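You operate a simulated robot arm through the tools that you are given. There is no shell and no other tool.

You run a simulated two-armed robot. Do the job below in one go: nothing can be reset, and whatever is moved stays where it is left.

JOB
Rinse and blow-dry the steel nozzle in the black ring, then rack it.
Fine: spin it meanwhile; stop before opening; seat by the rinse valve.

Only the result counts: the job must be done as asked and must still hold three seconds after the hand-in. Knocking over, shifting, dropping, spilling or breaking anything else fails it.

ROBOT AND FRAMES
Two 6-joint arms with fingered hands on one trunk that stands fixed in place. Base frame: the origin is at the foot of the trunk, x ahead of it, y to its left, z up. Units: mm, rad, N and s.
The left shoulder is at [50, 170, 1071], the right one opposite. With the tool pointing down near the work surface each hand reaches from about 520 to 780 mm from the base axis, measured 20 degrees to its own side. Payload 3.5 kg a hand.
Tool frame (each hand has its own): the origin (TCP) lies between the finger pads and is the grasp point; the fingertips stand 26 mm ahead of it; z points along the fingers, y is the line along which they close. The gripper opens to 132 mm; its body begins 73 mm behind the TCP. The gripper is a hand of 3 fingers: y runs from the thumb to the fingers, the wrist lies at [0, 0, -234] in the tool frame, and closing takes about 1.5 s.
Orientation is told as [roll, pitch, yaw] about the base's x, y, z axes, in that order, counted from this pose: with the fingers straight down and closing along the base's y, the tool's x points along the base's -x, its y along +y and its z along -z.

CONTROLS
- The arms move only by the tool step_arm. It takes "left_motion", "right_motion" or both (then of equal length, played together; a hand with none holds still); each is a list of rows, each a list of 3 entries, a list of its own where there are three numbers: the shift along the base's x, y, z in mm, then the turn, a rotation vector about the base's x, y, z in rad, then the finger opening in mm, from 0 to 132. In form: [[[tx, ty, tz], [ax, ay, az], grip], ...]. A call has 1 to 20 rows; each row shifts and turns the commanded pose from where the row before left it. Rows are played at 5 a second. More than 50 mm and 0.15 rad between two rows, or a gripper value outside its range, and nothing of the call is played. Where a pose cannot be reached the arm comes as near as it can. A force on the tool above 40 N (or 10 N above the force at the start of the call, whichever is more), or a blocked arm, ends the call early, and 0.2 s more pass. The fingers move at their own pace (about 108 mm/s each) and stop on an object; they squeeze with about 31 N. The grip force told is the motor's: it shows also when the fingers shut on nothing. Time passes only in rows, and 0.2 s behind the last, so rows that do not move let the fingers close. The reply holds the time, the measured pose of the TCP, the force on the tool along the base axes, the opening and the grip force, in the units named above and with some noise, with the torque about the TCP (base axes, N m) and any sound that the robot's microphone picked up, and new pictures: "pictures" is both (left out), scene, wrist or none (wrist: the cameras of the hands that moved).
- Cameras (640 x 400 px; columns grow to the right, rows downward): "scene" is now at [23.5, 52.3, 1668.3]; the picture's right is [0.64, -0.77, 0.00], its down [-0.53, -0.44, -0.72] and it looks along [0.55, 0.46, -0.69] (base axes); focal length 334 px, centre (320, 200). "left" rides on the left gripper at [-62, 3, -92] in its tool frame; the picture's right is [-0.05, -1.00, 0.00], its down [0.83, -0.04, -0.56] and it looks along [0.55, -0.03, 0.83] (tool axes); focal length 230 px, centre (320, 200). "right" rides on the right gripper at [62, 3, -92] in its tool frame; the picture's right is [-0.05, 1.00, 0.00], its down [-0.83, -0.04, -0.56] and it looks along [-0.55, -0.03, 0.83] (tool axes); focal length 230 px, centre (320, 200). There is no depth. A picture from a camera that has moved, and an enlarged one, comes with that camera's place and axes in the base frame and with its lens.
- move_column(by): slides the trunk up (or, below 0, down) by that many mm; the arms and the scene camera ride with it, the base frame stays. It gives what a move gives, with no picture.
- grasp_type(shape, hand): the hand has 3 fingers and takes this shape, open, in about a second: jaw (thumb against the fingers, like two jaws); tri (thumb and two fingers); tip (a fingertip pinch); poke (one finger out to press); point (the index stretched); flat (the hand flat); cup (the hand cupped); fist (a fist). The gripper value then closes the fingers along that shape, each until it touches; the sizes above hold for jaw. It gives what a move gives, with no picture.
- pan_tilt(pan, tilt): turns the head with the scene camera to pan (to the left, within 1.501 rad either way) and tilt (down, from -0.506 to 1.204), counted from straight ahead of the robot. It gives what a move gives, and a new picture of the scene camera.
- close_up(camera, box): a new picture of the part [left, top, right, bottom] of that camera's present view, enlarged. It takes no simulated time.
- finish_job(): hands the job in; it is judged then, once.

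Places have to be worked out from the pictures, the camera data and where the tool is seen. Open the grippers and draw the arms clear of the work before you hand the job in, unless the task says otherwise.

The tools are called after "Call:" as a command line: name --argument value ..., lists and objects as JSON in quotes. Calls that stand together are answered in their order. step_arm: Moves the arms, as the interface text tells. Its arguments: {"type":"object","properties":{"left_motion":{"type":"array"},"right_motion":{"type":"array"},"pictures":{"type":"string","enum":["both","scene","wrist","none"]}},"required":[]} The other tools are called the same way: move_column (by) moves the trunk up or down; grasp_type (shape, hand) gives the hand a shape; pan_tilt (pan, tilt) turns the head that bears the scene camera; close_up (camera, box) takes an enlarged picture of a part of a camera's view; finish_job () hands the job in.

At the start:

```text
time_s: 0.0
left_tool_pos: [482.3, 446.5, 1207.4]
left_orientation: [0.002, 0.001, 0.0]
left_force: [-1.2, -0.2, -0.2]
left_torque: [0.02, -0.01, 0.02]
left_gripper_width: 132.1
left_finger_force: 0.1
left_shape: jaw
right_tool_pos: [610.3, 48.7, 1208.6]
right_orientation: [-0.003, -0.004, -0.001]
right_force: [0.8, 0.3, -0.8]
right_torque: [0.03, -0.01, 0.01]
right_gripper_width: 132.0
right_finger_force: 0.0
right_shape: jaw
trunk travel left (down, up): [-687.0, 23.0]
head pan, tilt (commanded): [0.691, 0.768]
```

scene: 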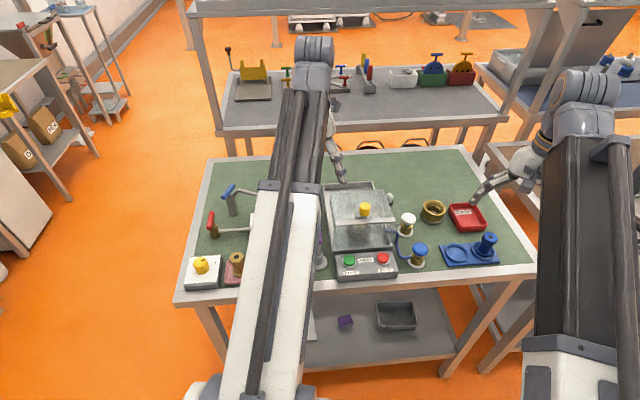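
right: 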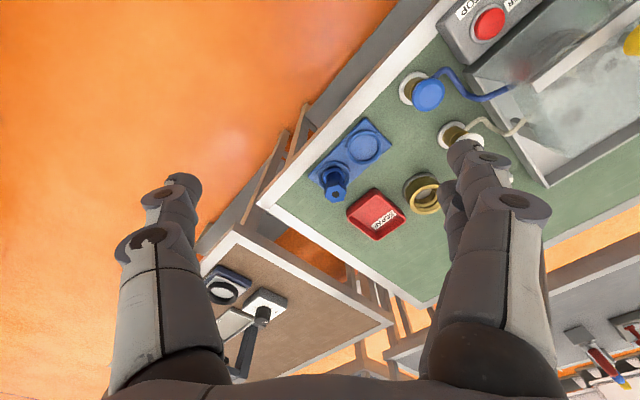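
left: 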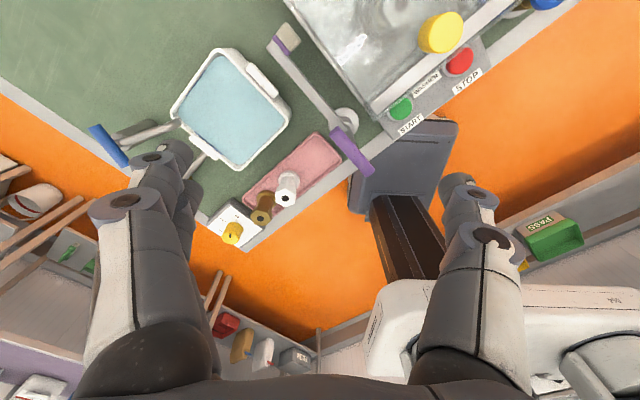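

The pictures show a green bench with a washing box in the middle (yellow knob lid, green START, red STOP), valves with blue and white caps, racks, and several nozzles. I'll look closer before moving anything.

Call:
close_up --camera "scene" --box '[320, 170, 520, 295]'

Call:
close_up --camera "right" --box '[280, 0, 640, 240]'

Call:
close_up --camera "left" --box '[80, 0, 480, 250]'

Call:
close_up --camera "scene" --box '[170, 170, 340, 300]'

```text
3.20 times, centred on (420, 232) of scene
camera zoom: at [23.5, 52.3, 1668.3], right [0.64, -0.77, 0.0], down [-0.53, -0.44, -0.72], along [0.55, 0.46, -0.69], focal length 1067 px, centre (0, 96)
```

zoom: 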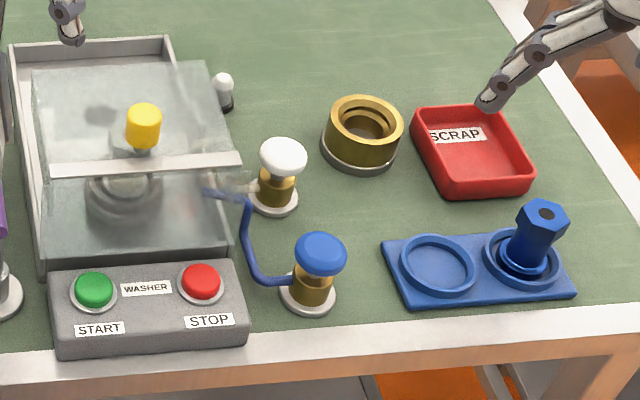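

```text
1.67 times, centred on (460, 120) of right
camera zoom: at [548.7, 52.3, 1301.4], right [0.05, 1.0, 0.0], down [0.83, -0.04, 0.56], along [0.56, -0.03, -0.83], focal length 384 px, centre (87, 333)
```

zoom: 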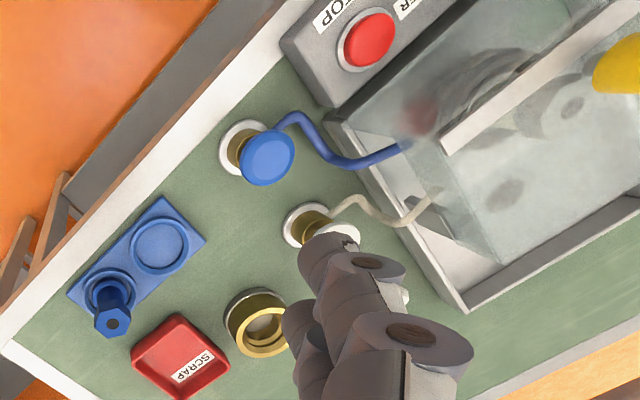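

```text
1.60 times, centred on (280, 125) of left
camera zoom: at [544.2, 448.6, 1299.0], right [0.05, -1.0, 0.0], down [-0.83, -0.04, 0.56], along [-0.55, -0.03, -0.83], focal length 368 px, centre (384, 320)
```

zoom: 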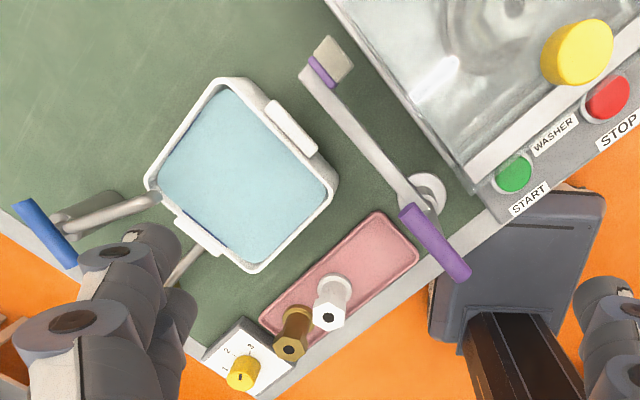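

```text
3.08 times, centred on (255, 235) of scene
camera zoom: at [23.5, 52.3, 1668.3], right [0.64, -0.77, 0.0], down [-0.53, -0.44, -0.72], along [0.55, 0.46, -0.69], focal length 1026 px, centre (520, 92)
```

zoom: 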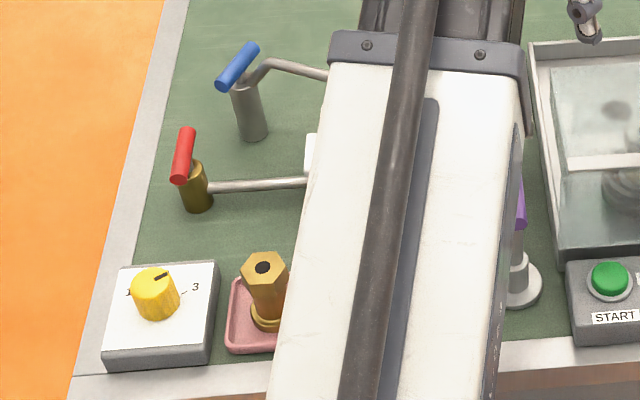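

The left arm hides part of the bench, so I'll turn the head to see other areas and find the black ring.

Call:
pan_tilt --pan 0.2 --tilt 0.8

Call:
pan_tilt --pan -0.5 --tilt 0.9

Call:
pan_tilt --pan 1.3 --tilt 0.8

Call:
pan_tilt --pan 0.7 --tilt 1.1

```text
time_s: 0.9
left_tool_pos: [483.1, 445.0, 1206.7]
left_orientation: [0.001, -0.002, 0.0]
left_force: [0.3, -0.1, -0.1]
left_torque: [-0.03, -0.03, 0.02]
left_gripper_width: 131.8
left_finger_force: 0.0
left_shape: jaw
right_tool_pos: [611.9, 49.1, 1208.3]
right_orientation: [-0.005, -0.002, 0.001]
right_force: [-0.3, 0.5, -0.5]
right_torque: [-0.02, 0.02, -0.01]
right_gripper_width: 131.8
right_finger_force: 0.0
right_shape: jaw
trunk travel left (down, up): [-687.0, 23.0]
head pan, tilt (commanded): [0.201, 0.799]
camera scene: at [39.3, 16.0, 1665.7], right [0.2, -0.98, 0.0], down [-0.7, -0.14, -0.7], along [0.68, 0.14, -0.72], focal length 334 px, centre (320, 200)
```

scene: 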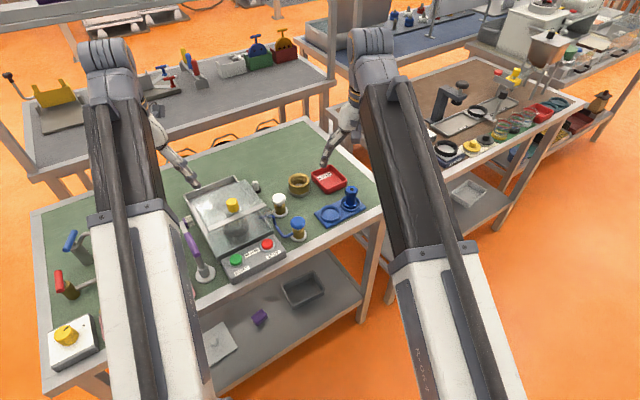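

```text
time_s: 2.0
left_tool_pos: [483.0, 445.9, 1206.2]
left_orientation: [0.0, 0.0, 0.0]
left_force: [0.2, 0.0, -1.1]
left_torque: [-0.02, -0.03, 0.02]
left_gripper_width: 132.1
left_finger_force: 0.0
left_shape: jaw
right_tool_pos: [611.6, 47.7, 1209.2]
right_orientation: [-0.004, -0.002, 0.001]
right_force: [-0.4, -0.8, -0.4]
right_torque: [0.01, 0.02, 0.01]
right_gripper_width: 132.1
right_finger_force: 0.1
right_shape: jaw
trunk travel left (down, up): [-687.0, 23.0]
head pan, tilt (commanded): [-0.499, 0.901]
camera scene: at [26.6, -36.2, 1657.8], right [-0.48, -0.88, 0.0], down [-0.69, 0.37, -0.62], along [0.55, -0.3, -0.78], focal length 334 px, centre (320, 200)
```

scene: 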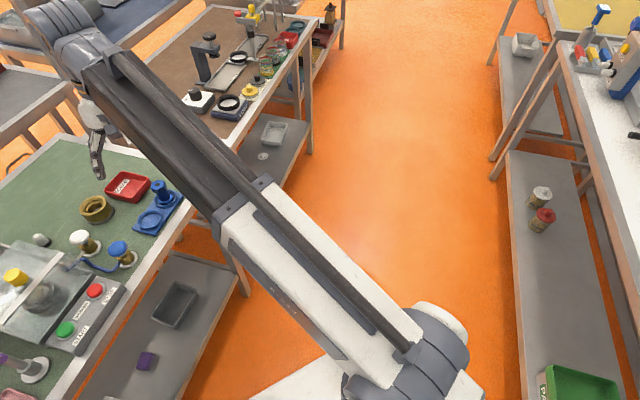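

```text
time_s: 3.8
left_tool_pos: [483.4, 444.9, 1206.4]
left_orientation: [-0.001, 0.001, 0.0]
left_force: [0.1, -0.6, -0.2]
left_torque: [0.0, 0.04, 0.0]
left_gripper_width: 131.9
left_finger_force: 0.1
left_shape: jaw
right_tool_pos: [610.8, 48.9, 1208.3]
right_orientation: [-0.004, -0.003, 0.001]
right_force: [-0.2, 0.0, -0.1]
right_torque: [0.04, 0.0, -0.02]
right_gripper_width: 132.1
right_finger_force: 0.0
right_shape: jaw
trunk travel left (down, up): [-687.0, 23.0]
head pan, tilt (commanded): [1.3, 0.799]
camera scene: at [-18.1, 77.6, 1665.7], right [0.96, -0.27, 0.0], down [-0.19, -0.69, -0.7], along [0.19, 0.67, -0.72], focal length 334 px, centre (320, 200)
```

scene: 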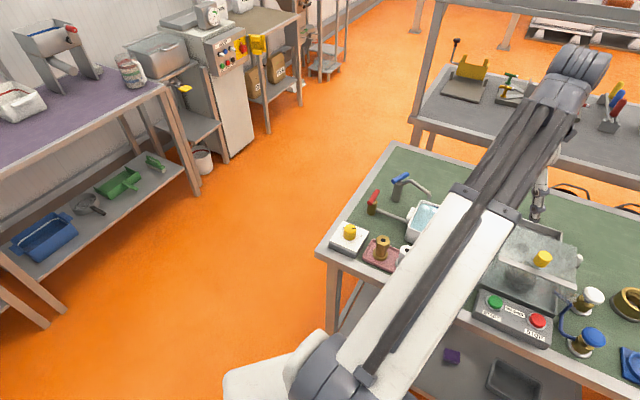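

```text
time_s: 4.8
left_tool_pos: [482.8, 445.9, 1206.4]
left_orientation: [0.0, 0.002, 0.002]
left_force: [-0.3, -0.1, -0.4]
left_torque: [0.0, 0.0, 0.0]
left_gripper_width: 131.7
left_finger_force: 0.0
left_shape: jaw
right_tool_pos: [611.0, 48.3, 1208.4]
right_orientation: [-0.003, -0.002, -0.001]
right_force: [-0.3, -0.2, 0.5]
right_torque: [0.03, 0.0, -0.02]
right_gripper_width: 132.3
right_finger_force: 0.1
right_shape: jaw
trunk travel left (down, up): [-687.0, 23.0]
head pan, tilt (commanded): [0.7, 1.1]
camera scene: at [8.6, 40.6, 1644.0], right [0.65, -0.76, 0.0], down [-0.68, -0.57, -0.45], along [0.35, 0.29, -0.89], focal length 334 px, centre (320, 200)
```

scene: 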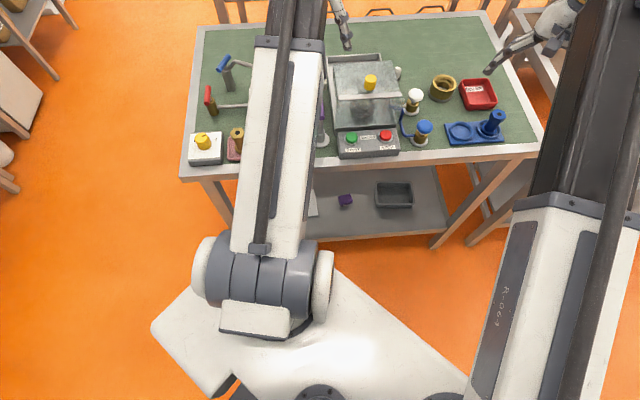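

I'll zoom into the washer and the pink tray from this steeper view, and with the wrist cameras.

Call:
close_up --camera "scene" --box '[310, 45, 430, 165]'

Call:
close_up --camera "left" --box '[190, 120, 370, 260]'

Call:
close_up --camera "left" --box '[270, 0, 490, 140]'

Call:
close_up --camera "right" --box '[440, 0, 640, 200]'

```text
3.33 times, centred on (370, 105) of scene
camera zoom: at [8.6, 40.6, 1644.0], right [0.65, -0.76, 0.0], down [-0.68, -0.57, -0.45], along [0.35, 0.29, -0.89], focal length 1112 px, centre (153, 517)
```

zoom: 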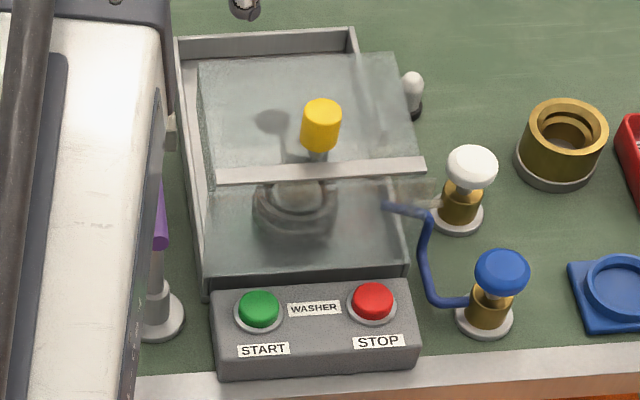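

```text
2.86 times, centred on (280, 190) of left
camera zoom: at [544.2, 448.6, 1299.0], right [0.05, -1.0, 0.0], down [-0.83, -0.04, 0.56], along [-0.55, -0.03, -0.83], focal length 657 px, centre (434, 229)
```

zoom: 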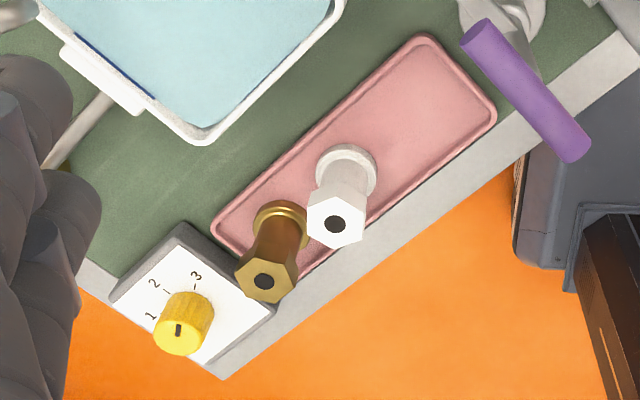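

```text
2.86 times, centred on (380, 70) of left
camera zoom: at [544.2, 448.6, 1299.0], right [0.05, -1.0, 0.0], down [-0.83, -0.04, 0.56], along [-0.55, -0.03, -0.83], focal length 657 px, centre (149, 571)
```

zoom: 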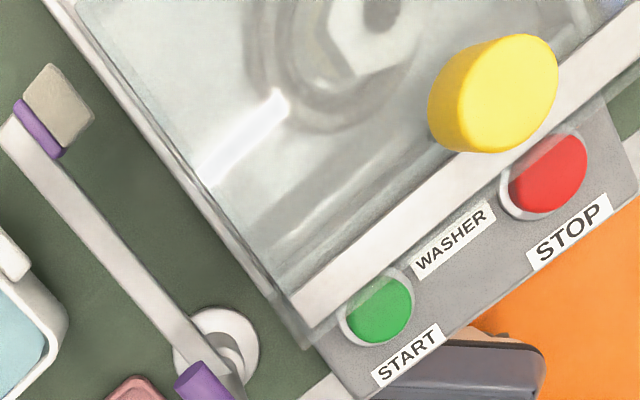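

```text
2.00 times, centred on (540, 100) of right
camera zoom: at [548.7, 52.3, 1301.4], right [0.05, 1.0, 0.0], down [0.83, -0.04, 0.56], along [0.56, -0.03, -0.83], focal length 460 px, centre (-120, 400)
```

zoom: 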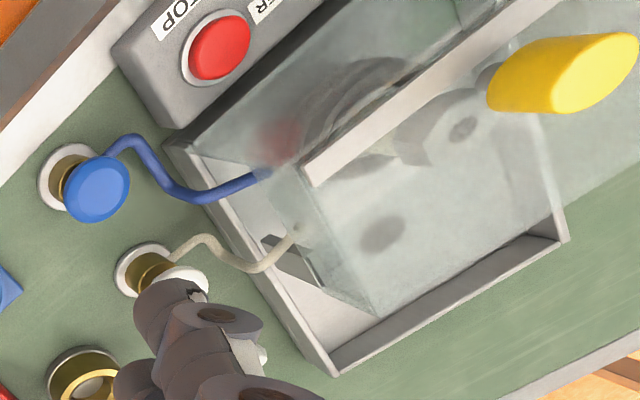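

The washer's frosted hood covers a hex nozzle standing in a ring; the hood (bar front edge near z≈1037, knob near [559, 346, 1057]) faces the robot. I'll look closer at details like the small white dome and the rear of the tray.

Call:
close_up --camera "scene" --box '[370, 50, 450, 100]'

Call:
close_up --camera "scene" --box '[325, 50, 405, 130]'

Call:
close_up --camera "scene" --box '[400, 65, 520, 150]'

Call:
close_up --camera "right" --box '[500, 60, 640, 200]'

```text
8.00 times, centred on (410, 75) of scene
camera zoom: at [8.6, 40.6, 1644.0], right [0.65, -0.76, 0.0], down [-0.68, -0.57, -0.45], along [0.35, 0.29, -0.89], focal length 2668 px, centre (-400, 1200)
```

zoom: 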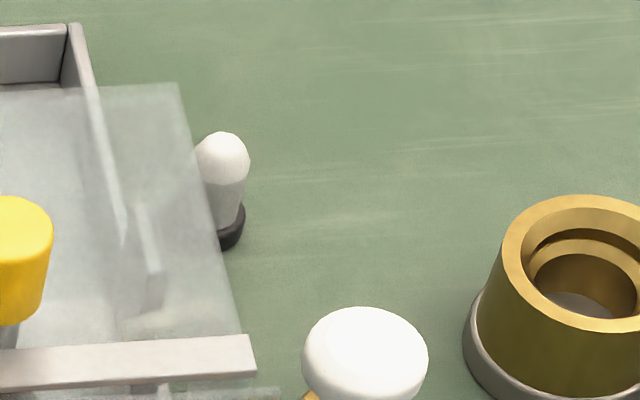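

```text
5.00 times, centred on (365, 90) of scene
camera zoom: at [8.6, 40.6, 1644.0], right [0.65, -0.76, 0.0], down [-0.68, -0.57, -0.45], along [0.35, 0.29, -0.89], focal length 1668 px, centre (95, 750)
```

zoom: 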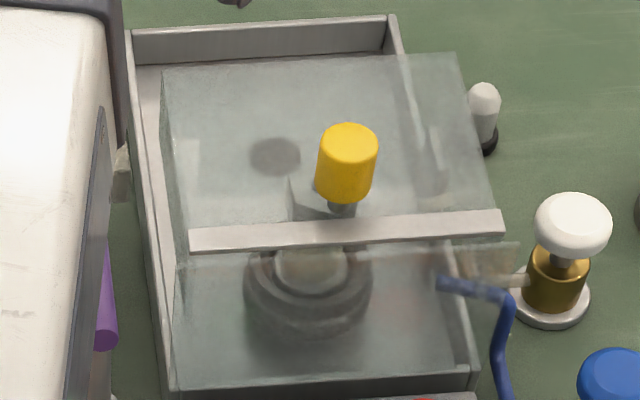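

```text
4.71 times, centred on (460, 108) of scene
camera zoom: at [8.6, 40.6, 1644.0], right [0.65, -0.76, 0.0], down [-0.68, -0.57, -0.45], along [0.35, 0.29, -0.89], focal length 1570 px, centre (-339, 635)
```

zoom: 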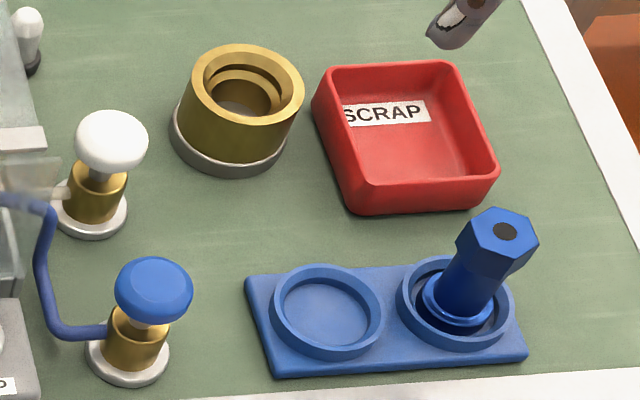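

```text
2.86 times, centred on (570, 130) of right
camera zoom: at [548.7, 52.3, 1301.4], right [0.05, 1.0, 0.0], down [0.83, -0.04, 0.56], along [0.56, -0.03, -0.83], focal length 657 px, centre (-394, 400)
```

zoom: 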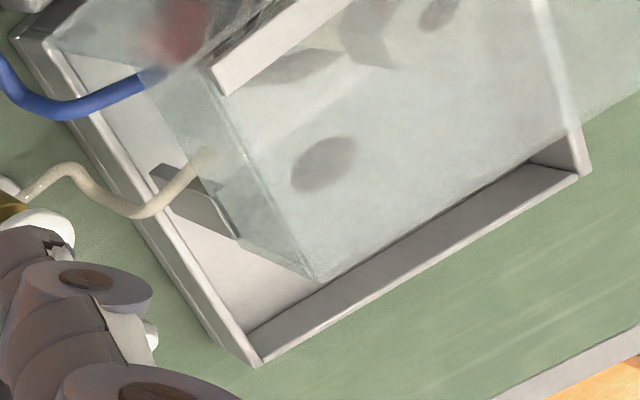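

The washer's caps sit on stems (push valves, it seems), and the nozzle with its dark ring is under the hood. I'll give the right hand the poke shape for the buttons and see where its fingertip ends up.

Call:
grasp_type --hand "right" --shape "poke"

Call:
pan_tilt --pan 0.4 --tilt 0.6

Call:
step_arm --right_motion '[[[0, 0, 0], [0, 0, 0], 0], [[0, 0, 0], [0, 0, 0], 0], [[0, 0, 0], [0, 0, 0], 0], [[0, 0, 0], [0, 0, 0], 0]]' --pictures "both"

```text
time_s: 5.7
left_tool_pos: [482.5, 445.3, 1206.0]
left_orientation: [0.0, -0.001, -0.001]
left_force: [0.4, 0.0, 0.8]
left_torque: [-0.03, 0.03, -0.02]
left_gripper_width: 132.0
left_finger_force: 0.1
left_shape: jaw
right_tool_pos: [611.6, 48.8, 1210.2]
right_orientation: [-0.002, -0.002, 0.0]
right_force: [0.7, 0.3, 0.1]
right_torque: [-0.03, -0.06, 0.02]
right_gripper_width: 0.0
right_finger_force: 0.0
right_shape: poke
trunk travel left (down, up): [-687.0, 23.0]
head pan, tilt (commanded): [0.7, 1.1]
```

```text
time_s: 6.6
left_tool_pos: [482.5, 445.2, 1207.2]
left_orientation: [-0.001, 0.001, -0.001]
left_force: [0.2, -0.7, 0.5]
left_torque: [-0.03, 0.0, 0.02]
left_gripper_width: 131.6
left_finger_force: 0.1
left_shape: jaw
right_tool_pos: [611.4, 48.1, 1209.1]
right_orientation: [-0.005, -0.002, 0.001]
right_force: [-0.5, 1.4, -0.7]
right_torque: [0.02, -0.03, 0.01]
right_gripper_width: 0.0
right_finger_force: 0.0
right_shape: poke
trunk travel left (down, up): [-687.0, 23.0]
head pan, tilt (commanded): [0.4, 0.6]
camera scene: at [41.7, 34.3, 1682.5], right [0.39, -0.92, 0.0], down [-0.52, -0.22, -0.82], along [0.76, 0.32, -0.57], focal length 334 px, centre (320, 200)
```

scene: 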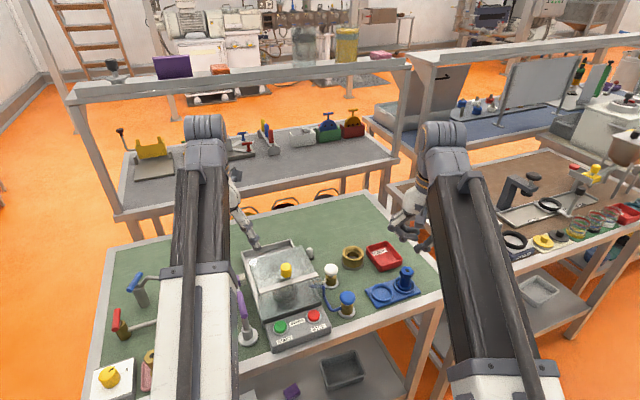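

```text
time_s: 7.6
left_tool_pos: [484.5, 445.6, 1206.0]
left_orientation: [0.0, 0.002, 0.0]
left_force: [-0.7, 0.5, -0.8]
left_torque: [-0.02, 0.01, 0.01]
left_gripper_width: 132.0
left_finger_force: 0.1
left_shape: jaw
right_tool_pos: [610.6, 47.9, 1208.1]
right_orientation: [-0.006, -0.003, 0.0]
right_force: [1.3, -0.5, 0.6]
right_torque: [-0.03, -0.01, 0.01]
right_gripper_width: 0.2
right_finger_force: 0.1
right_shape: poke
trunk travel left (down, up): [-687.0, 23.0]
head pan, tilt (commanded): [0.4, 0.6]
camera scene: at [41.7, 34.3, 1682.6], right [0.39, -0.92, 0.0], down [-0.52, -0.22, -0.83], along [0.76, 0.32, -0.56], focal length 334 px, centre (320, 200)
camera right: at [548.7, 52.3, 1301.4], right [0.05, 1.0, 0.0], down [0.83, -0.04, 0.56], along [0.56, -0.03, -0.83], focal length 230 px, centre (320, 200)
```

scene: 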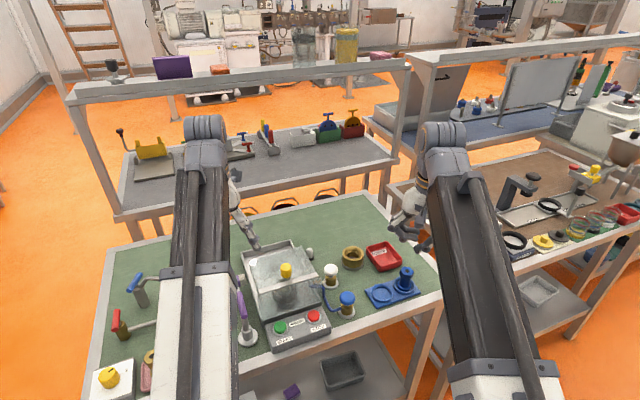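
right: 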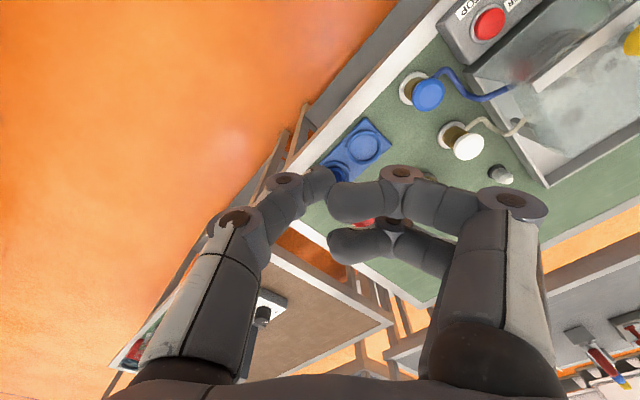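

In the poke shape one digit seems to stretch forward; I'll enlarge the wrist and scene pictures of the hand to judge which tip leads.

Call:
close_up --camera "right" --box '[180, 140, 560, 400]'

Call:
close_up --camera "scene" --box '[370, 160, 470, 270]'

Call:
close_up --camera "scene" --box '[230, 230, 430, 360]'

```text
1.54 times, centred on (370, 270) of right
camera zoom: at [548.7, 52.3, 1301.4], right [0.05, 1.0, 0.0], down [0.83, -0.04, 0.56], along [0.56, -0.03, -0.83], focal length 354 px, centre (243, 92)
```

zoom: 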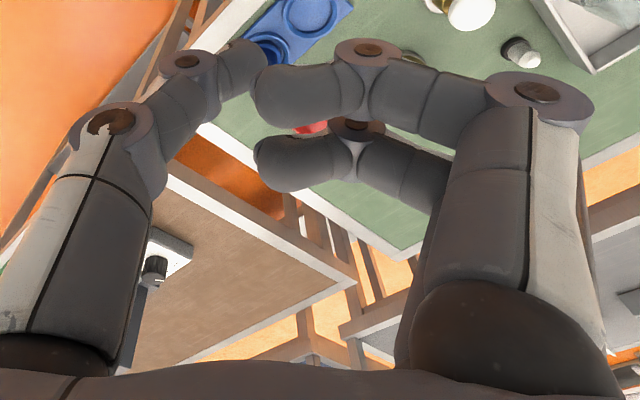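

```text
3.64 times, centred on (420, 215) of scene
camera zoom: at [41.7, 34.3, 1682.6], right [0.39, -0.92, 0.0], down [-0.52, -0.22, -0.83], along [0.76, 0.32, -0.56], focal length 1213 px, centre (-44, 146)
```

zoom: 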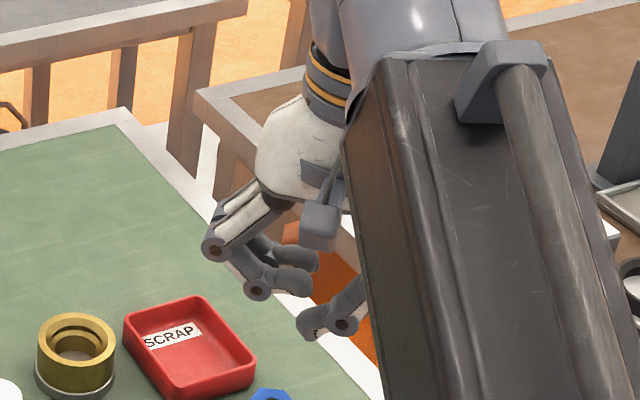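

```text
3.08 times, centred on (330, 295) of scene
camera zoom: at [41.7, 34.3, 1682.6], right [0.39, -0.92, 0.0], down [-0.52, -0.22, -0.83], along [0.76, 0.32, -0.56], focal length 1026 px, centre (289, -92)
```

zoom: 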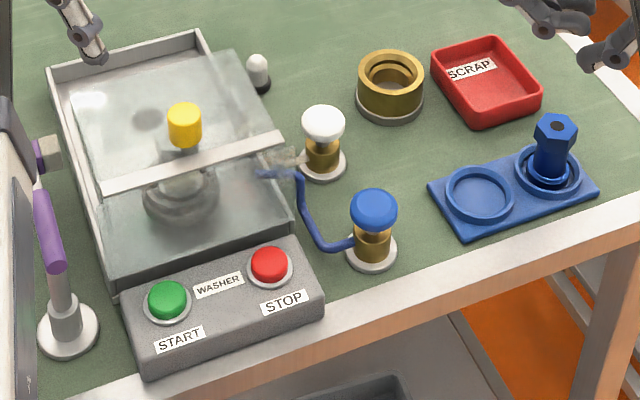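

The poking digit's tip lies on the tool axis about 22 mm ahead of the TCP. START is at about [475, 325, 943], STOP at [538, 262, 943]; I first move the left hand out to the left so that the right hand can come over the panel.

Call:
step_arm --left_motion '[[[0, 40, 15], [0, 0, 0], 132], [[0, 40, 15], [0, 0, 0], 132], [[0, 40, 10], [0, 0, 0], 132], [[0, 20, 0], [0, 0, 0], 132]]' --pictures "both"

```text
time_s: 8.6
left_tool_pos: [483.2, 585.1, 1247.5]
left_orientation: [0.0, 0.0, 0.001]
left_force: [-0.3, 0.2, 0.1]
left_torque: [0.0, 0.0, -0.04]
left_gripper_width: 131.9
left_finger_force: 0.1
left_shape: jaw
right_tool_pos: [610.3, 49.0, 1208.9]
right_orientation: [-0.004, -0.003, 0.001]
right_force: [-0.2, -0.3, 0.7]
right_torque: [-0.01, -0.02, -0.01]
right_gripper_width: 0.1
right_finger_force: 0.1
right_shape: poke
trunk travel left (down, up): [-687.0, 23.0]
head pan, tilt (commanded): [0.4, 0.6]
camera scene: at [41.7, 34.5, 1682.5], right [0.39, -0.92, 0.0], down [-0.52, -0.22, -0.82], along [0.76, 0.32, -0.57], focal length 334 px, centre (320, 200)
camera left: at [544.3, 588.2, 1340.3], right [0.05, -1.0, 0.0], down [-0.83, -0.04, 0.56], along [-0.55, -0.03, -0.83], focal length 230 px, centre (320, 200)
```

scene: 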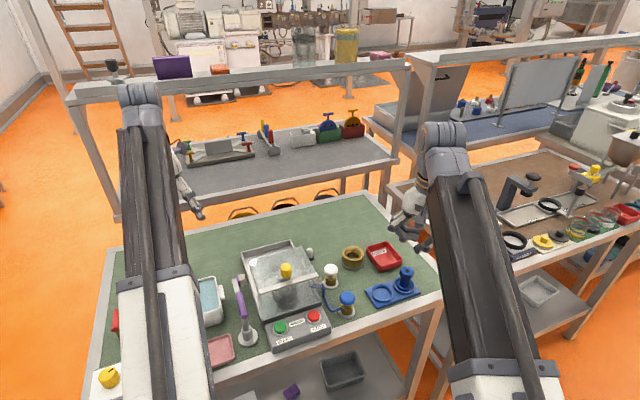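
left: 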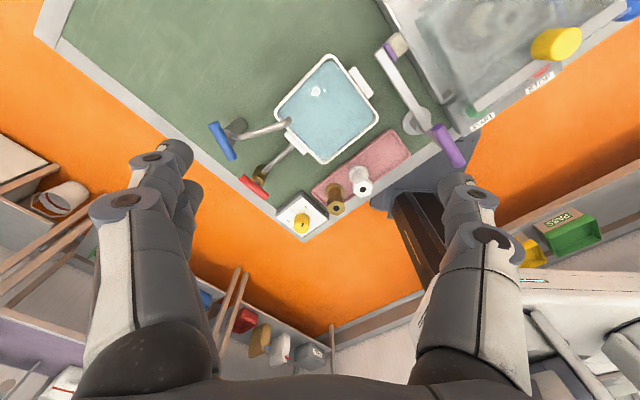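

Path is clear now; I bring the right hand above START, turning it so its fingers lie along the panel's front and leaning the wrist towards the robot.

Call:
step_arm --right_motion '[[[-17, 34, 0], [0, 0, 0.128], 0], [[-17, 34, 0], [0, 0, 0.128], 0], [[-18, 34, 0], [0, 0, 0.128], 0], [[-18, 34, 0], [0, 0, 0.128], 0], [[-18, 34, 0], [0, 0, 0.128], 0], [[-18, 34, 0], [0, 0, 0.128], 0], [[-18, 34, -20], [0.104, -0.108, 0], 0], [[-17, 34, -30], [0.104, -0.108, 0], 0], [[0, 0, -38], [0, 0, 0], 0]]' --pictures "both"

```text
time_s: 10.6
left_tool_pos: [482.4, 584.6, 1248.2]
left_orientation: [0.0, -0.001, -0.001]
left_force: [0.6, 0.4, 0.3]
left_torque: [-0.01, -0.02, 0.01]
left_gripper_width: 132.0
left_finger_force: 0.1
left_shape: jaw
right_tool_pos: [469.6, 318.4, 1120.1]
right_orientation: [-0.003, -0.304, 0.768]
right_force: [0.2, 0.5, 0.2]
right_torque: [0.0, -0.01, 0.02]
right_gripper_width: 0.0
right_finger_force: 0.1
right_shape: poke
trunk travel left (down, up): [-687.0, 23.0]
head pan, tilt (commanded): [0.4, 0.6]
camera scene: at [42.0, 34.3, 1682.6], right [0.39, -0.92, 0.0], down [-0.52, -0.22, -0.82], along [0.76, 0.32, -0.57], focal length 334 px, centre (320, 200)
camera right: at [404.9, 262.6, 1191.3], right [-0.66, 0.75, 0.01], down [0.48, 0.41, 0.78], along [0.58, 0.52, -0.63], focal length 230 px, centre (320, 200)
```

scene: 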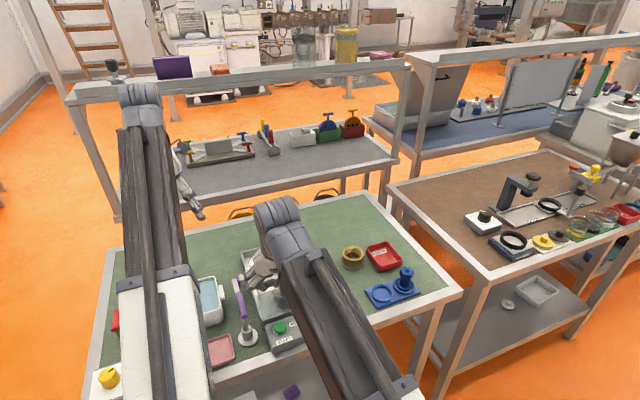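
right: 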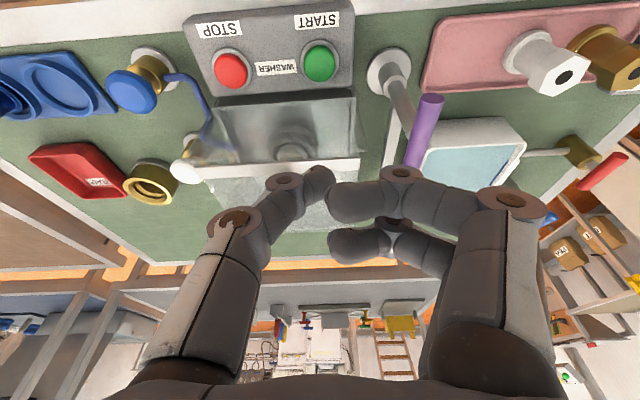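

The right wrist view confirms START at about [473, 325], but the brush handle's near end is at about [412, 380, 1030], too close to my curled fingers. I turn the hand about its own axis so the fingers face the robot's side, and lean it a little more.

Call:
step_arm --right_motion '[[[0, 0, 0], [-0.0293, -0.0282, 0.1314], 0], [[0, 0, 0], [-0.0293, -0.0282, 0.1314], 0], [[0, 0, 0], [-0.0293, -0.0282, 0.1314], 0], [[0, 0, 0], [-0.0293, -0.0282, 0.1314], 0], [[0, 0, 0], [-0.0293, -0.0282, 0.1314], 0], [[0, 0, 0], [-0.0293, -0.0282, 0.1314], 0], [[0, 0, 0], [-0.0293, -0.0282, 0.1314], 0], [[0, 0, 0], [-0.0293, -0.0282, 0.1314], 0], [[-2, -2, 0], [0.104, -0.108, 0], 0]]' --pictures "both"

```text
time_s: 12.6
left_tool_pos: [483.2, 584.0, 1248.1]
left_orientation: [-0.001, 0.001, 0.001]
left_force: [0.3, -1.0, 0.6]
left_torque: [0.03, -0.02, 0.0]
left_gripper_width: 132.0
left_finger_force: 0.0
left_shape: jaw
right_tool_pos: [467.4, 316.9, 1120.9]
right_orientation: [-0.41, -0.199, 1.913]
right_force: [-1.1, 0.8, 1.3]
right_torque: [0.03, -0.02, 0.0]
right_gripper_width: 0.0
right_finger_force: 0.0
right_shape: poke
trunk travel left (down, up): [-687.0, 23.0]
head pan, tilt (commanded): [0.4, 0.6]
camera scene: at [41.3, 33.9, 1682.6], right [0.39, -0.92, 0.0], down [-0.52, -0.22, -0.83], along [0.76, 0.32, -0.56], focal length 334 px, centre (320, 200)
camera right: at [455.1, 232.4, 1191.0], right [-0.91, -0.18, -0.38], down [-0.41, 0.61, 0.68], along [0.11, 0.77, -0.63], focal length 230 px, centre (320, 200)
```

scene: 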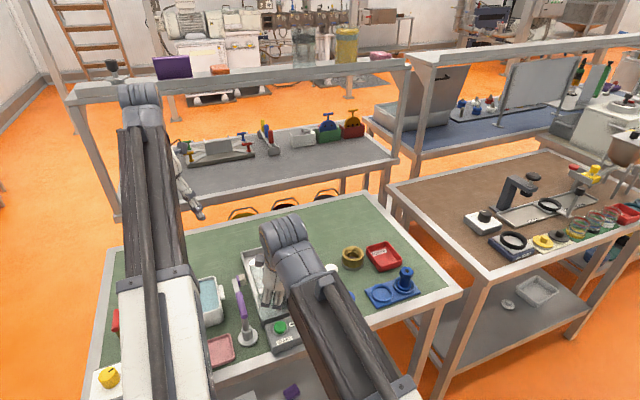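
right: 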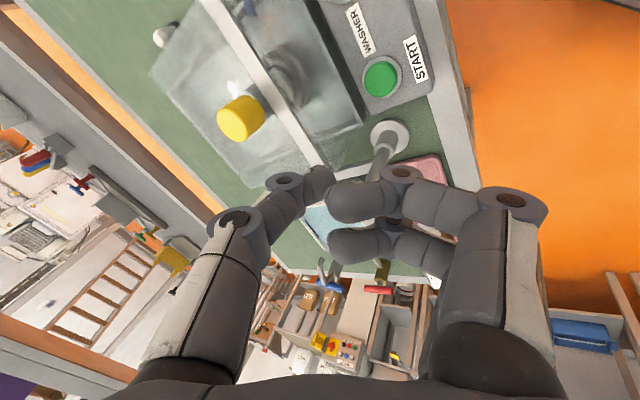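

START still computes to about [475, 323, 943] from this view. I lower the hand 110 mm straight down, leaving about 45 mm to go, and check.

Call:
step_arm --right_motion '[[[0, 0, -40], [0, 0, 0], 0], [[0, 0, -40], [0, 0, 0], 0], [[0, 0, -30], [0, 0, 0], 0], [[0, 0, 0], [0, 0, 0], 0]]' --pictures "both"

Call:
close_up --camera "scene" --box '[210, 210, 360, 370]'

```text
time_s: 13.6
left_tool_pos: [482.7, 584.4, 1247.5]
left_orientation: [-0.001, 0.002, 0.001]
left_force: [-0.9, 0.1, 0.2]
left_torque: [0.0, -0.01, 0.03]
left_gripper_width: 131.8
left_finger_force: 0.0
left_shape: jaw
right_tool_pos: [468.0, 318.7, 1008.5]
right_orientation: [-0.41, -0.2, 1.911]
right_force: [0.7, -0.4, 0.0]
right_torque: [0.01, -0.01, 0.02]
right_gripper_width: 0.3
right_finger_force: 0.0
right_shape: poke
trunk travel left (down, up): [-687.0, 23.0]
head pan, tilt (commanded): [0.4, 0.6]
camera scene: at [41.6, 34.3, 1682.6], right [0.39, -0.92, 0.0], down [-0.52, -0.22, -0.83], along [0.76, 0.32, -0.56], focal length 334 px, centre (320, 200)
camera right: at [455.8, 232.5, 1079.0], right [-0.91, -0.18, -0.38], down [-0.41, 0.61, 0.68], along [0.11, 0.77, -0.63], focal length 230 px, centre (320, 200)
```

scene: 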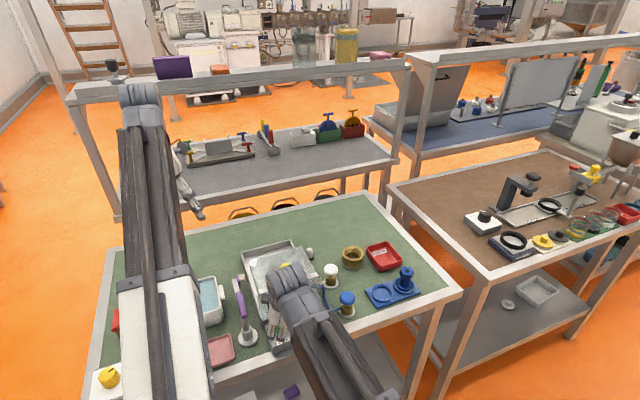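
right: 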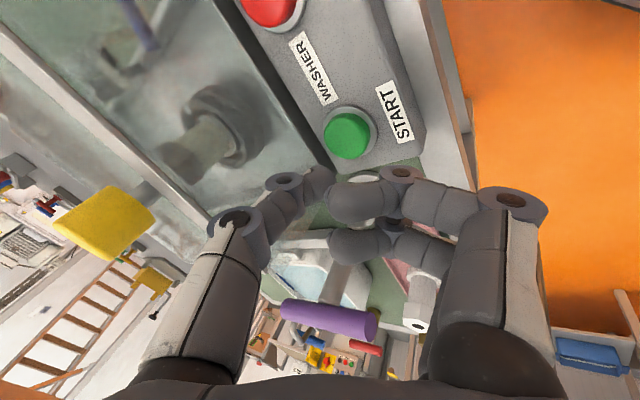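

```text
2.50 times, centred on (285, 290) of scene
camera zoom: at [41.6, 34.3, 1682.6], right [0.39, -0.92, 0.0], down [-0.52, -0.22, -0.83], along [0.76, 0.32, -0.56], focal length 834 px, centre (408, -25)
```

zoom: 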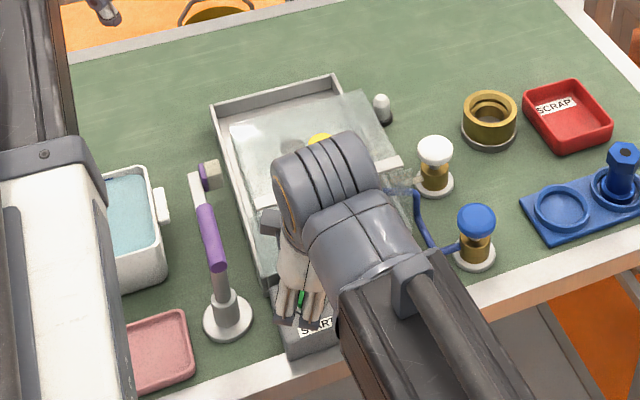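

Through the front glass I can now see the grey hex nozzle standing in a dark ring. The fingertip is over START at [475, 325], so I go down and press slowly, listening for a click.

Call:
step_arm --right_motion '[[[0, 0, -34], [0, 0, 0], 0], [[0, 0, -4], [0, 0, 0], 0], [[0, 0, -3], [0, 0, 0], 0], [[0, 0, -3], [0, 0, 0], 0], [[0, 0, -3], [0, 0, 0], 0]]' --pictures "wrist"

```text
time_s: 14.8
left_tool_pos: [480.9, 584.1, 1249.0]
left_orientation: [0.0, 0.0, 0.001]
left_force: [0.4, -0.9, 0.3]
left_torque: [0.02, -0.02, 0.0]
left_gripper_width: 131.9
left_finger_force: 0.1
left_shape: jaw
right_tool_pos: [468.0, 319.8, 965.0]
right_orientation: [-0.414, -0.203, 1.913]
right_force: [0.1, 1.3, 18.2]
right_torque: [0.07, -0.17, 0.02]
right_gripper_width: 0.0
right_finger_force: 0.1
right_shape: poke
trunk travel left (down, up): [-687.0, 23.0]
head pan, tilt (commanded): [0.4, 0.6]
heard: click
camera right: at [454.6, 233.1, 1035.4], right [-0.91, -0.18, -0.38], down [-0.41, 0.61, 0.68], along [0.11, 0.77, -0.62], focal length 230 px, centre (320, 200)
```

right: 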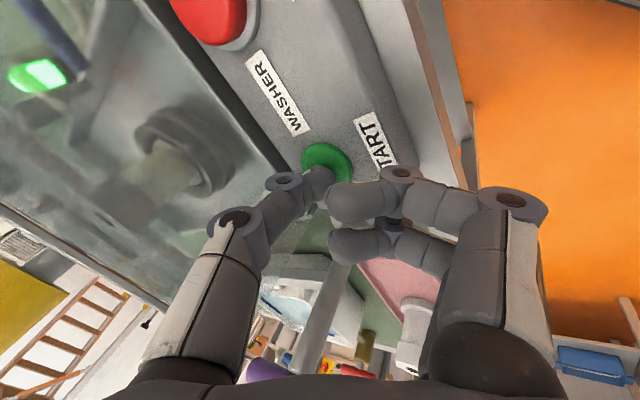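

A click came and a green lamp lights behind the glass: the washer seems to run. I lift off and check for spinning.

Call:
step_arm --right_motion '[[[0, 0, 30], [0, 0, 0], 0], [[0, 0, 40], [0, 0, 0], 0], [[0, 0, 45], [0, 0, 0], 0]]' --pictures "both"

Call:
close_up --camera "scene" --box '[230, 230, 380, 350]'

```text
time_s: 15.6
left_tool_pos: [483.1, 584.8, 1247.9]
left_orientation: [-0.001, -0.001, 0.001]
left_force: [-0.4, 0.4, -0.1]
left_torque: [-0.01, -0.01, 0.01]
left_gripper_width: 131.9
left_finger_force: 0.1
left_shape: jaw
right_tool_pos: [465.9, 316.9, 1079.7]
right_orientation: [-0.411, -0.198, 1.911]
right_force: [-0.2, -0.7, -0.1]
right_torque: [0.01, 0.0, 0.0]
right_gripper_width: 0.1
right_finger_force: 0.0
right_shape: poke
trunk travel left (down, up): [-687.0, 23.0]
head pan, tilt (commanded): [0.4, 0.6]
camera scene: at [41.4, 34.1, 1682.5], right [0.39, -0.92, 0.0], down [-0.52, -0.22, -0.83], along [0.76, 0.32, -0.56], focal length 334 px, centre (320, 200)
camera right: at [454.8, 231.1, 1150.0], right [-0.91, -0.18, -0.38], down [-0.41, 0.61, 0.68], along [0.11, 0.77, -0.63], focal length 230 px, centre (320, 200)
```

scene: 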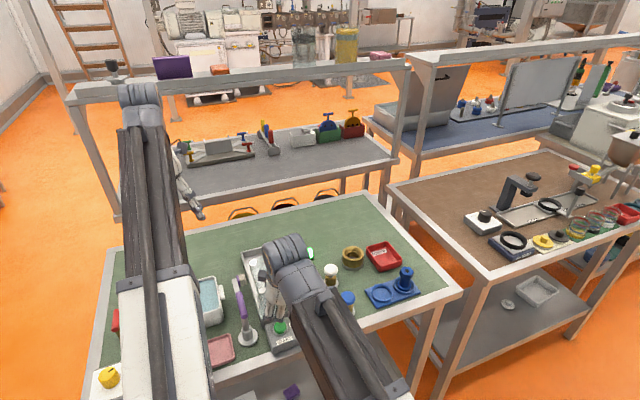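
right: 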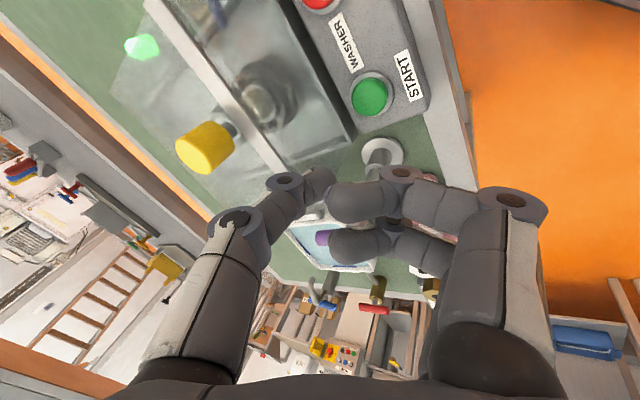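

```text
3.33 times, centred on (305, 290) of scene
camera zoom: at [41.4, 34.1, 1682.5], right [0.39, -0.92, 0.0], down [-0.52, -0.22, -0.83], along [0.76, 0.32, -0.56], focal length 1112 px, centre (370, -100)
```

zoom: 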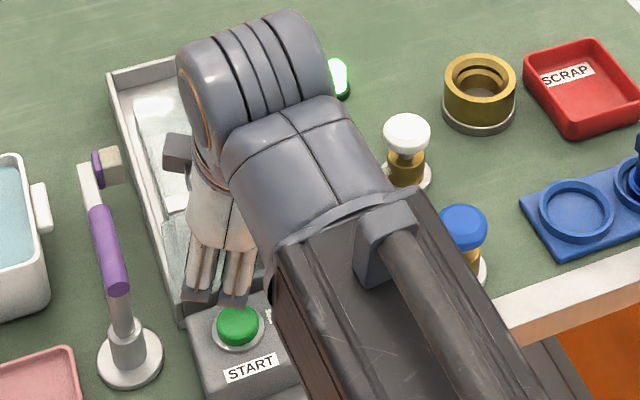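

The lamp is lit green and START has returned, so the washer spins. Next I move the right hand over the blue valve cap at about [611, 195, 965].

Call:
step_arm --right_motion '[[[34.4, -32.2, 10], [0, 0, 0], 0], [[34.4, -32.2, 0], [0, 0, 0], 0], [[34.4, -32.2, 0], [0, 0, 0], 0], [[34.4, -32.2, -20], [0, 0, 0], 0], [[0, 0, -35], [0, 0, 0], 0]]' --pictures "both"

Call:
close_up --camera "scene" --box '[230, 230, 430, 350]'

```text
refused: row 4 steps farther than a row can; nothing moved
```

```text
3.20 times, centred on (330, 290) of scene
camera zoom: at [41.4, 34.1, 1682.5], right [0.39, -0.92, 0.0], down [-0.52, -0.22, -0.83], along [0.76, 0.32, -0.56], focal length 1067 px, centre (288, -88)
```

zoom: 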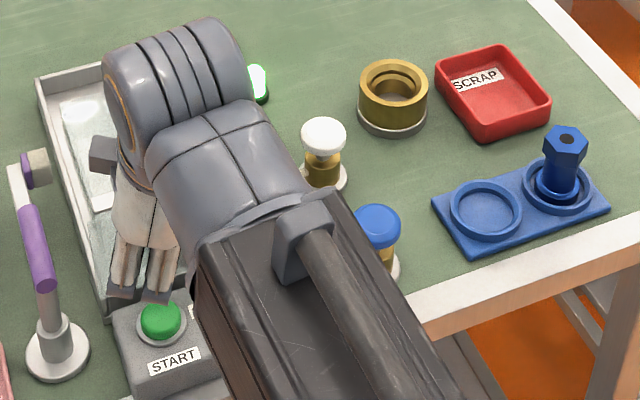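

The call was refused for one over-long row, so nothing moved; I send the same path with shorter rows.

Call:
step_arm --right_motion '[[[27.5, -25.7, 10], [0, 0, 0], 0], [[27.5, -25.7, 0], [0, 0, 0], 0], [[27.5, -25.7, 0], [0, 0, 0], 0], [[27.5, -25.7, 0], [0, 0, 0], 0], [[27.5, -25.7, -10], [0, 0, 0], 0], [[0, 0, -45], [0, 0, 0], 0]]' --pictures "both"

Call:
close_up --camera "scene" --box '[230, 230, 430, 350]'

```text
time_s: 17.0
left_tool_pos: [482.3, 584.7, 1248.8]
left_orientation: [0.0, 0.001, 0.0]
left_force: [-0.3, -0.2, -1.5]
left_torque: [-0.03, 0.01, 0.0]
left_gripper_width: 131.9
left_finger_force: 0.1
left_shape: jaw
right_tool_pos: [604.2, 189.9, 1032.6]
right_orientation: [-0.411, -0.199, 1.912]
right_force: [0.5, 0.4, 0.6]
right_torque: [-0.04, 0.01, 0.04]
right_gripper_width: 0.1
right_finger_force: 0.0
right_shape: poke
trunk travel left (down, up): [-687.0, 23.0]
head pan, tilt (commanded): [0.4, 0.6]
camera scene: at [41.8, 34.4, 1682.6], right [0.39, -0.92, 0.0], down [-0.52, -0.22, -0.82], along [0.76, 0.32, -0.57], focal length 334 px, centre (320, 200)
camera right: at [591.7, 104.2, 1103.0], right [-0.91, -0.18, -0.38], down [-0.41, 0.61, 0.68], along [0.11, 0.77, -0.63], focal length 230 px, centre (320, 200)
```

scene: 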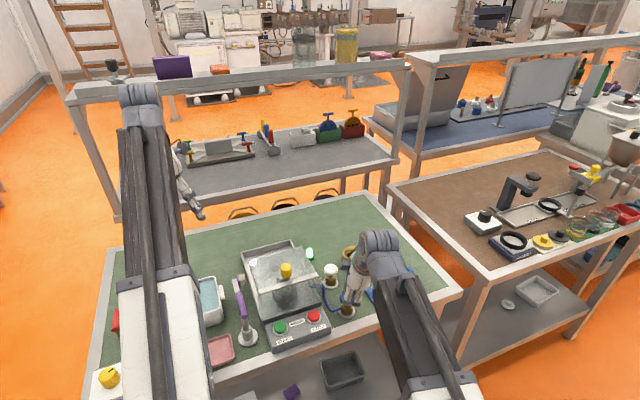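
right: 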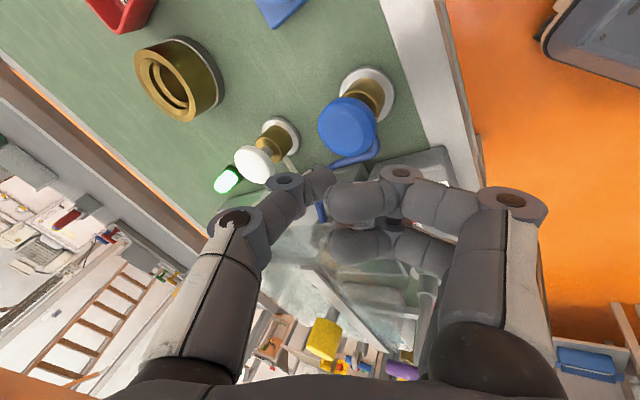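

```text
3.20 times, centred on (330, 290) of scene
camera zoom: at [41.8, 34.4, 1682.6], right [0.39, -0.92, 0.0], down [-0.52, -0.22, -0.82], along [0.76, 0.32, -0.57], focal length 1067 px, centre (288, -88)
```

zoom: 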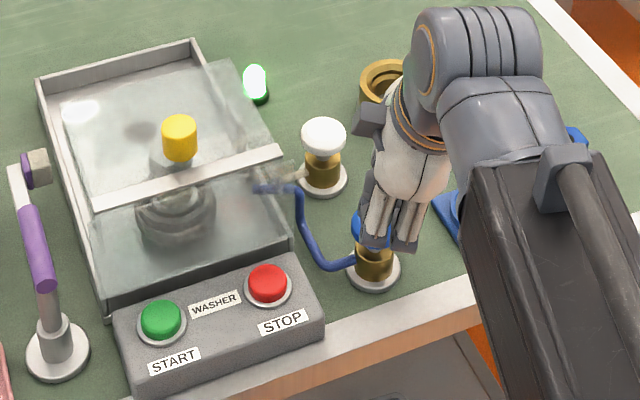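

The fingertip is over the blue cap; I press it down slowly and watch force, sound and whether water sprays.

Call:
step_arm --right_motion '[[[0, -2, -38], [0, 0, 0], 0], [[0, 0, -4], [0, 0, 0], 0], [[0, 0, -3], [0, 0, 0], 0], [[0, 0, -3], [0, 0, 0], 0], [[0, 0, -3], [0, 0, 0], 0]]' --pictures "both"

Call:
close_up --camera "scene" --box '[230, 230, 430, 350]'

```text
time_s: 18.2
left_tool_pos: [482.8, 584.0, 1246.8]
left_orientation: [0.0, -0.002, -0.002]
left_force: [0.5, -0.6, 0.6]
left_torque: [-0.02, -0.02, 0.02]
left_gripper_width: 131.9
left_finger_force: 0.0
left_shape: jaw
right_tool_pos: [604.4, 188.2, 982.8]
right_orientation: [-0.41, -0.2, 1.911]
right_force: [-0.9, -0.6, 4.6]
right_torque: [0.04, 0.0, 0.02]
right_gripper_width: 0.2
right_finger_force: 0.1
right_shape: poke
trunk travel left (down, up): [-687.0, 23.0]
head pan, tilt (commanded): [0.4, 0.6]
heard: click
camera scene: at [41.2, 34.1, 1682.6], right [0.39, -0.92, 0.0], down [-0.52, -0.22, -0.83], along [0.76, 0.32, -0.56], focal length 334 px, centre (320, 200)
camera right: at [592.4, 102.6, 1052.8], right [-0.91, -0.18, -0.38], down [-0.41, 0.61, 0.68], along [0.11, 0.77, -0.63], focal length 230 px, centre (320, 200)
```

scene: 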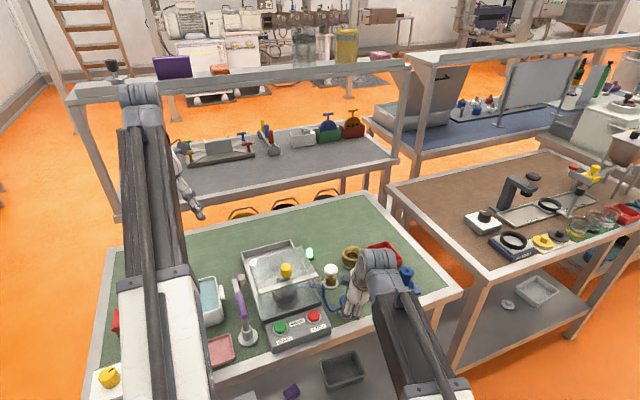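
right: 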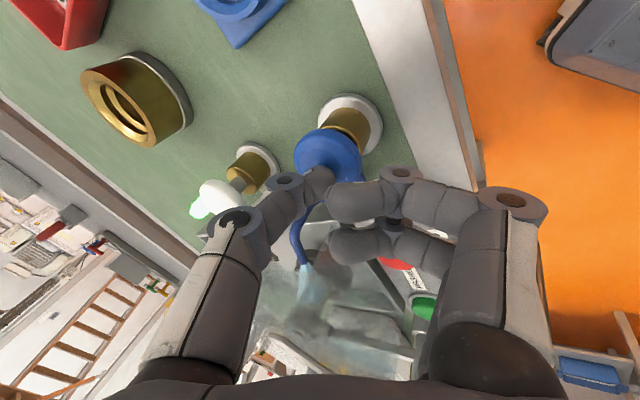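

```text
3.20 times, centred on (330, 290) of scene
camera zoom: at [41.2, 34.1, 1682.6], right [0.39, -0.92, 0.0], down [-0.52, -0.22, -0.83], along [0.76, 0.32, -0.56], focal length 1067 px, centre (288, -88)
```

zoom: 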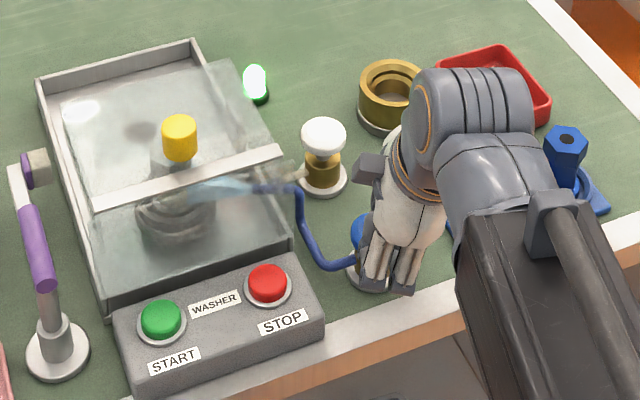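

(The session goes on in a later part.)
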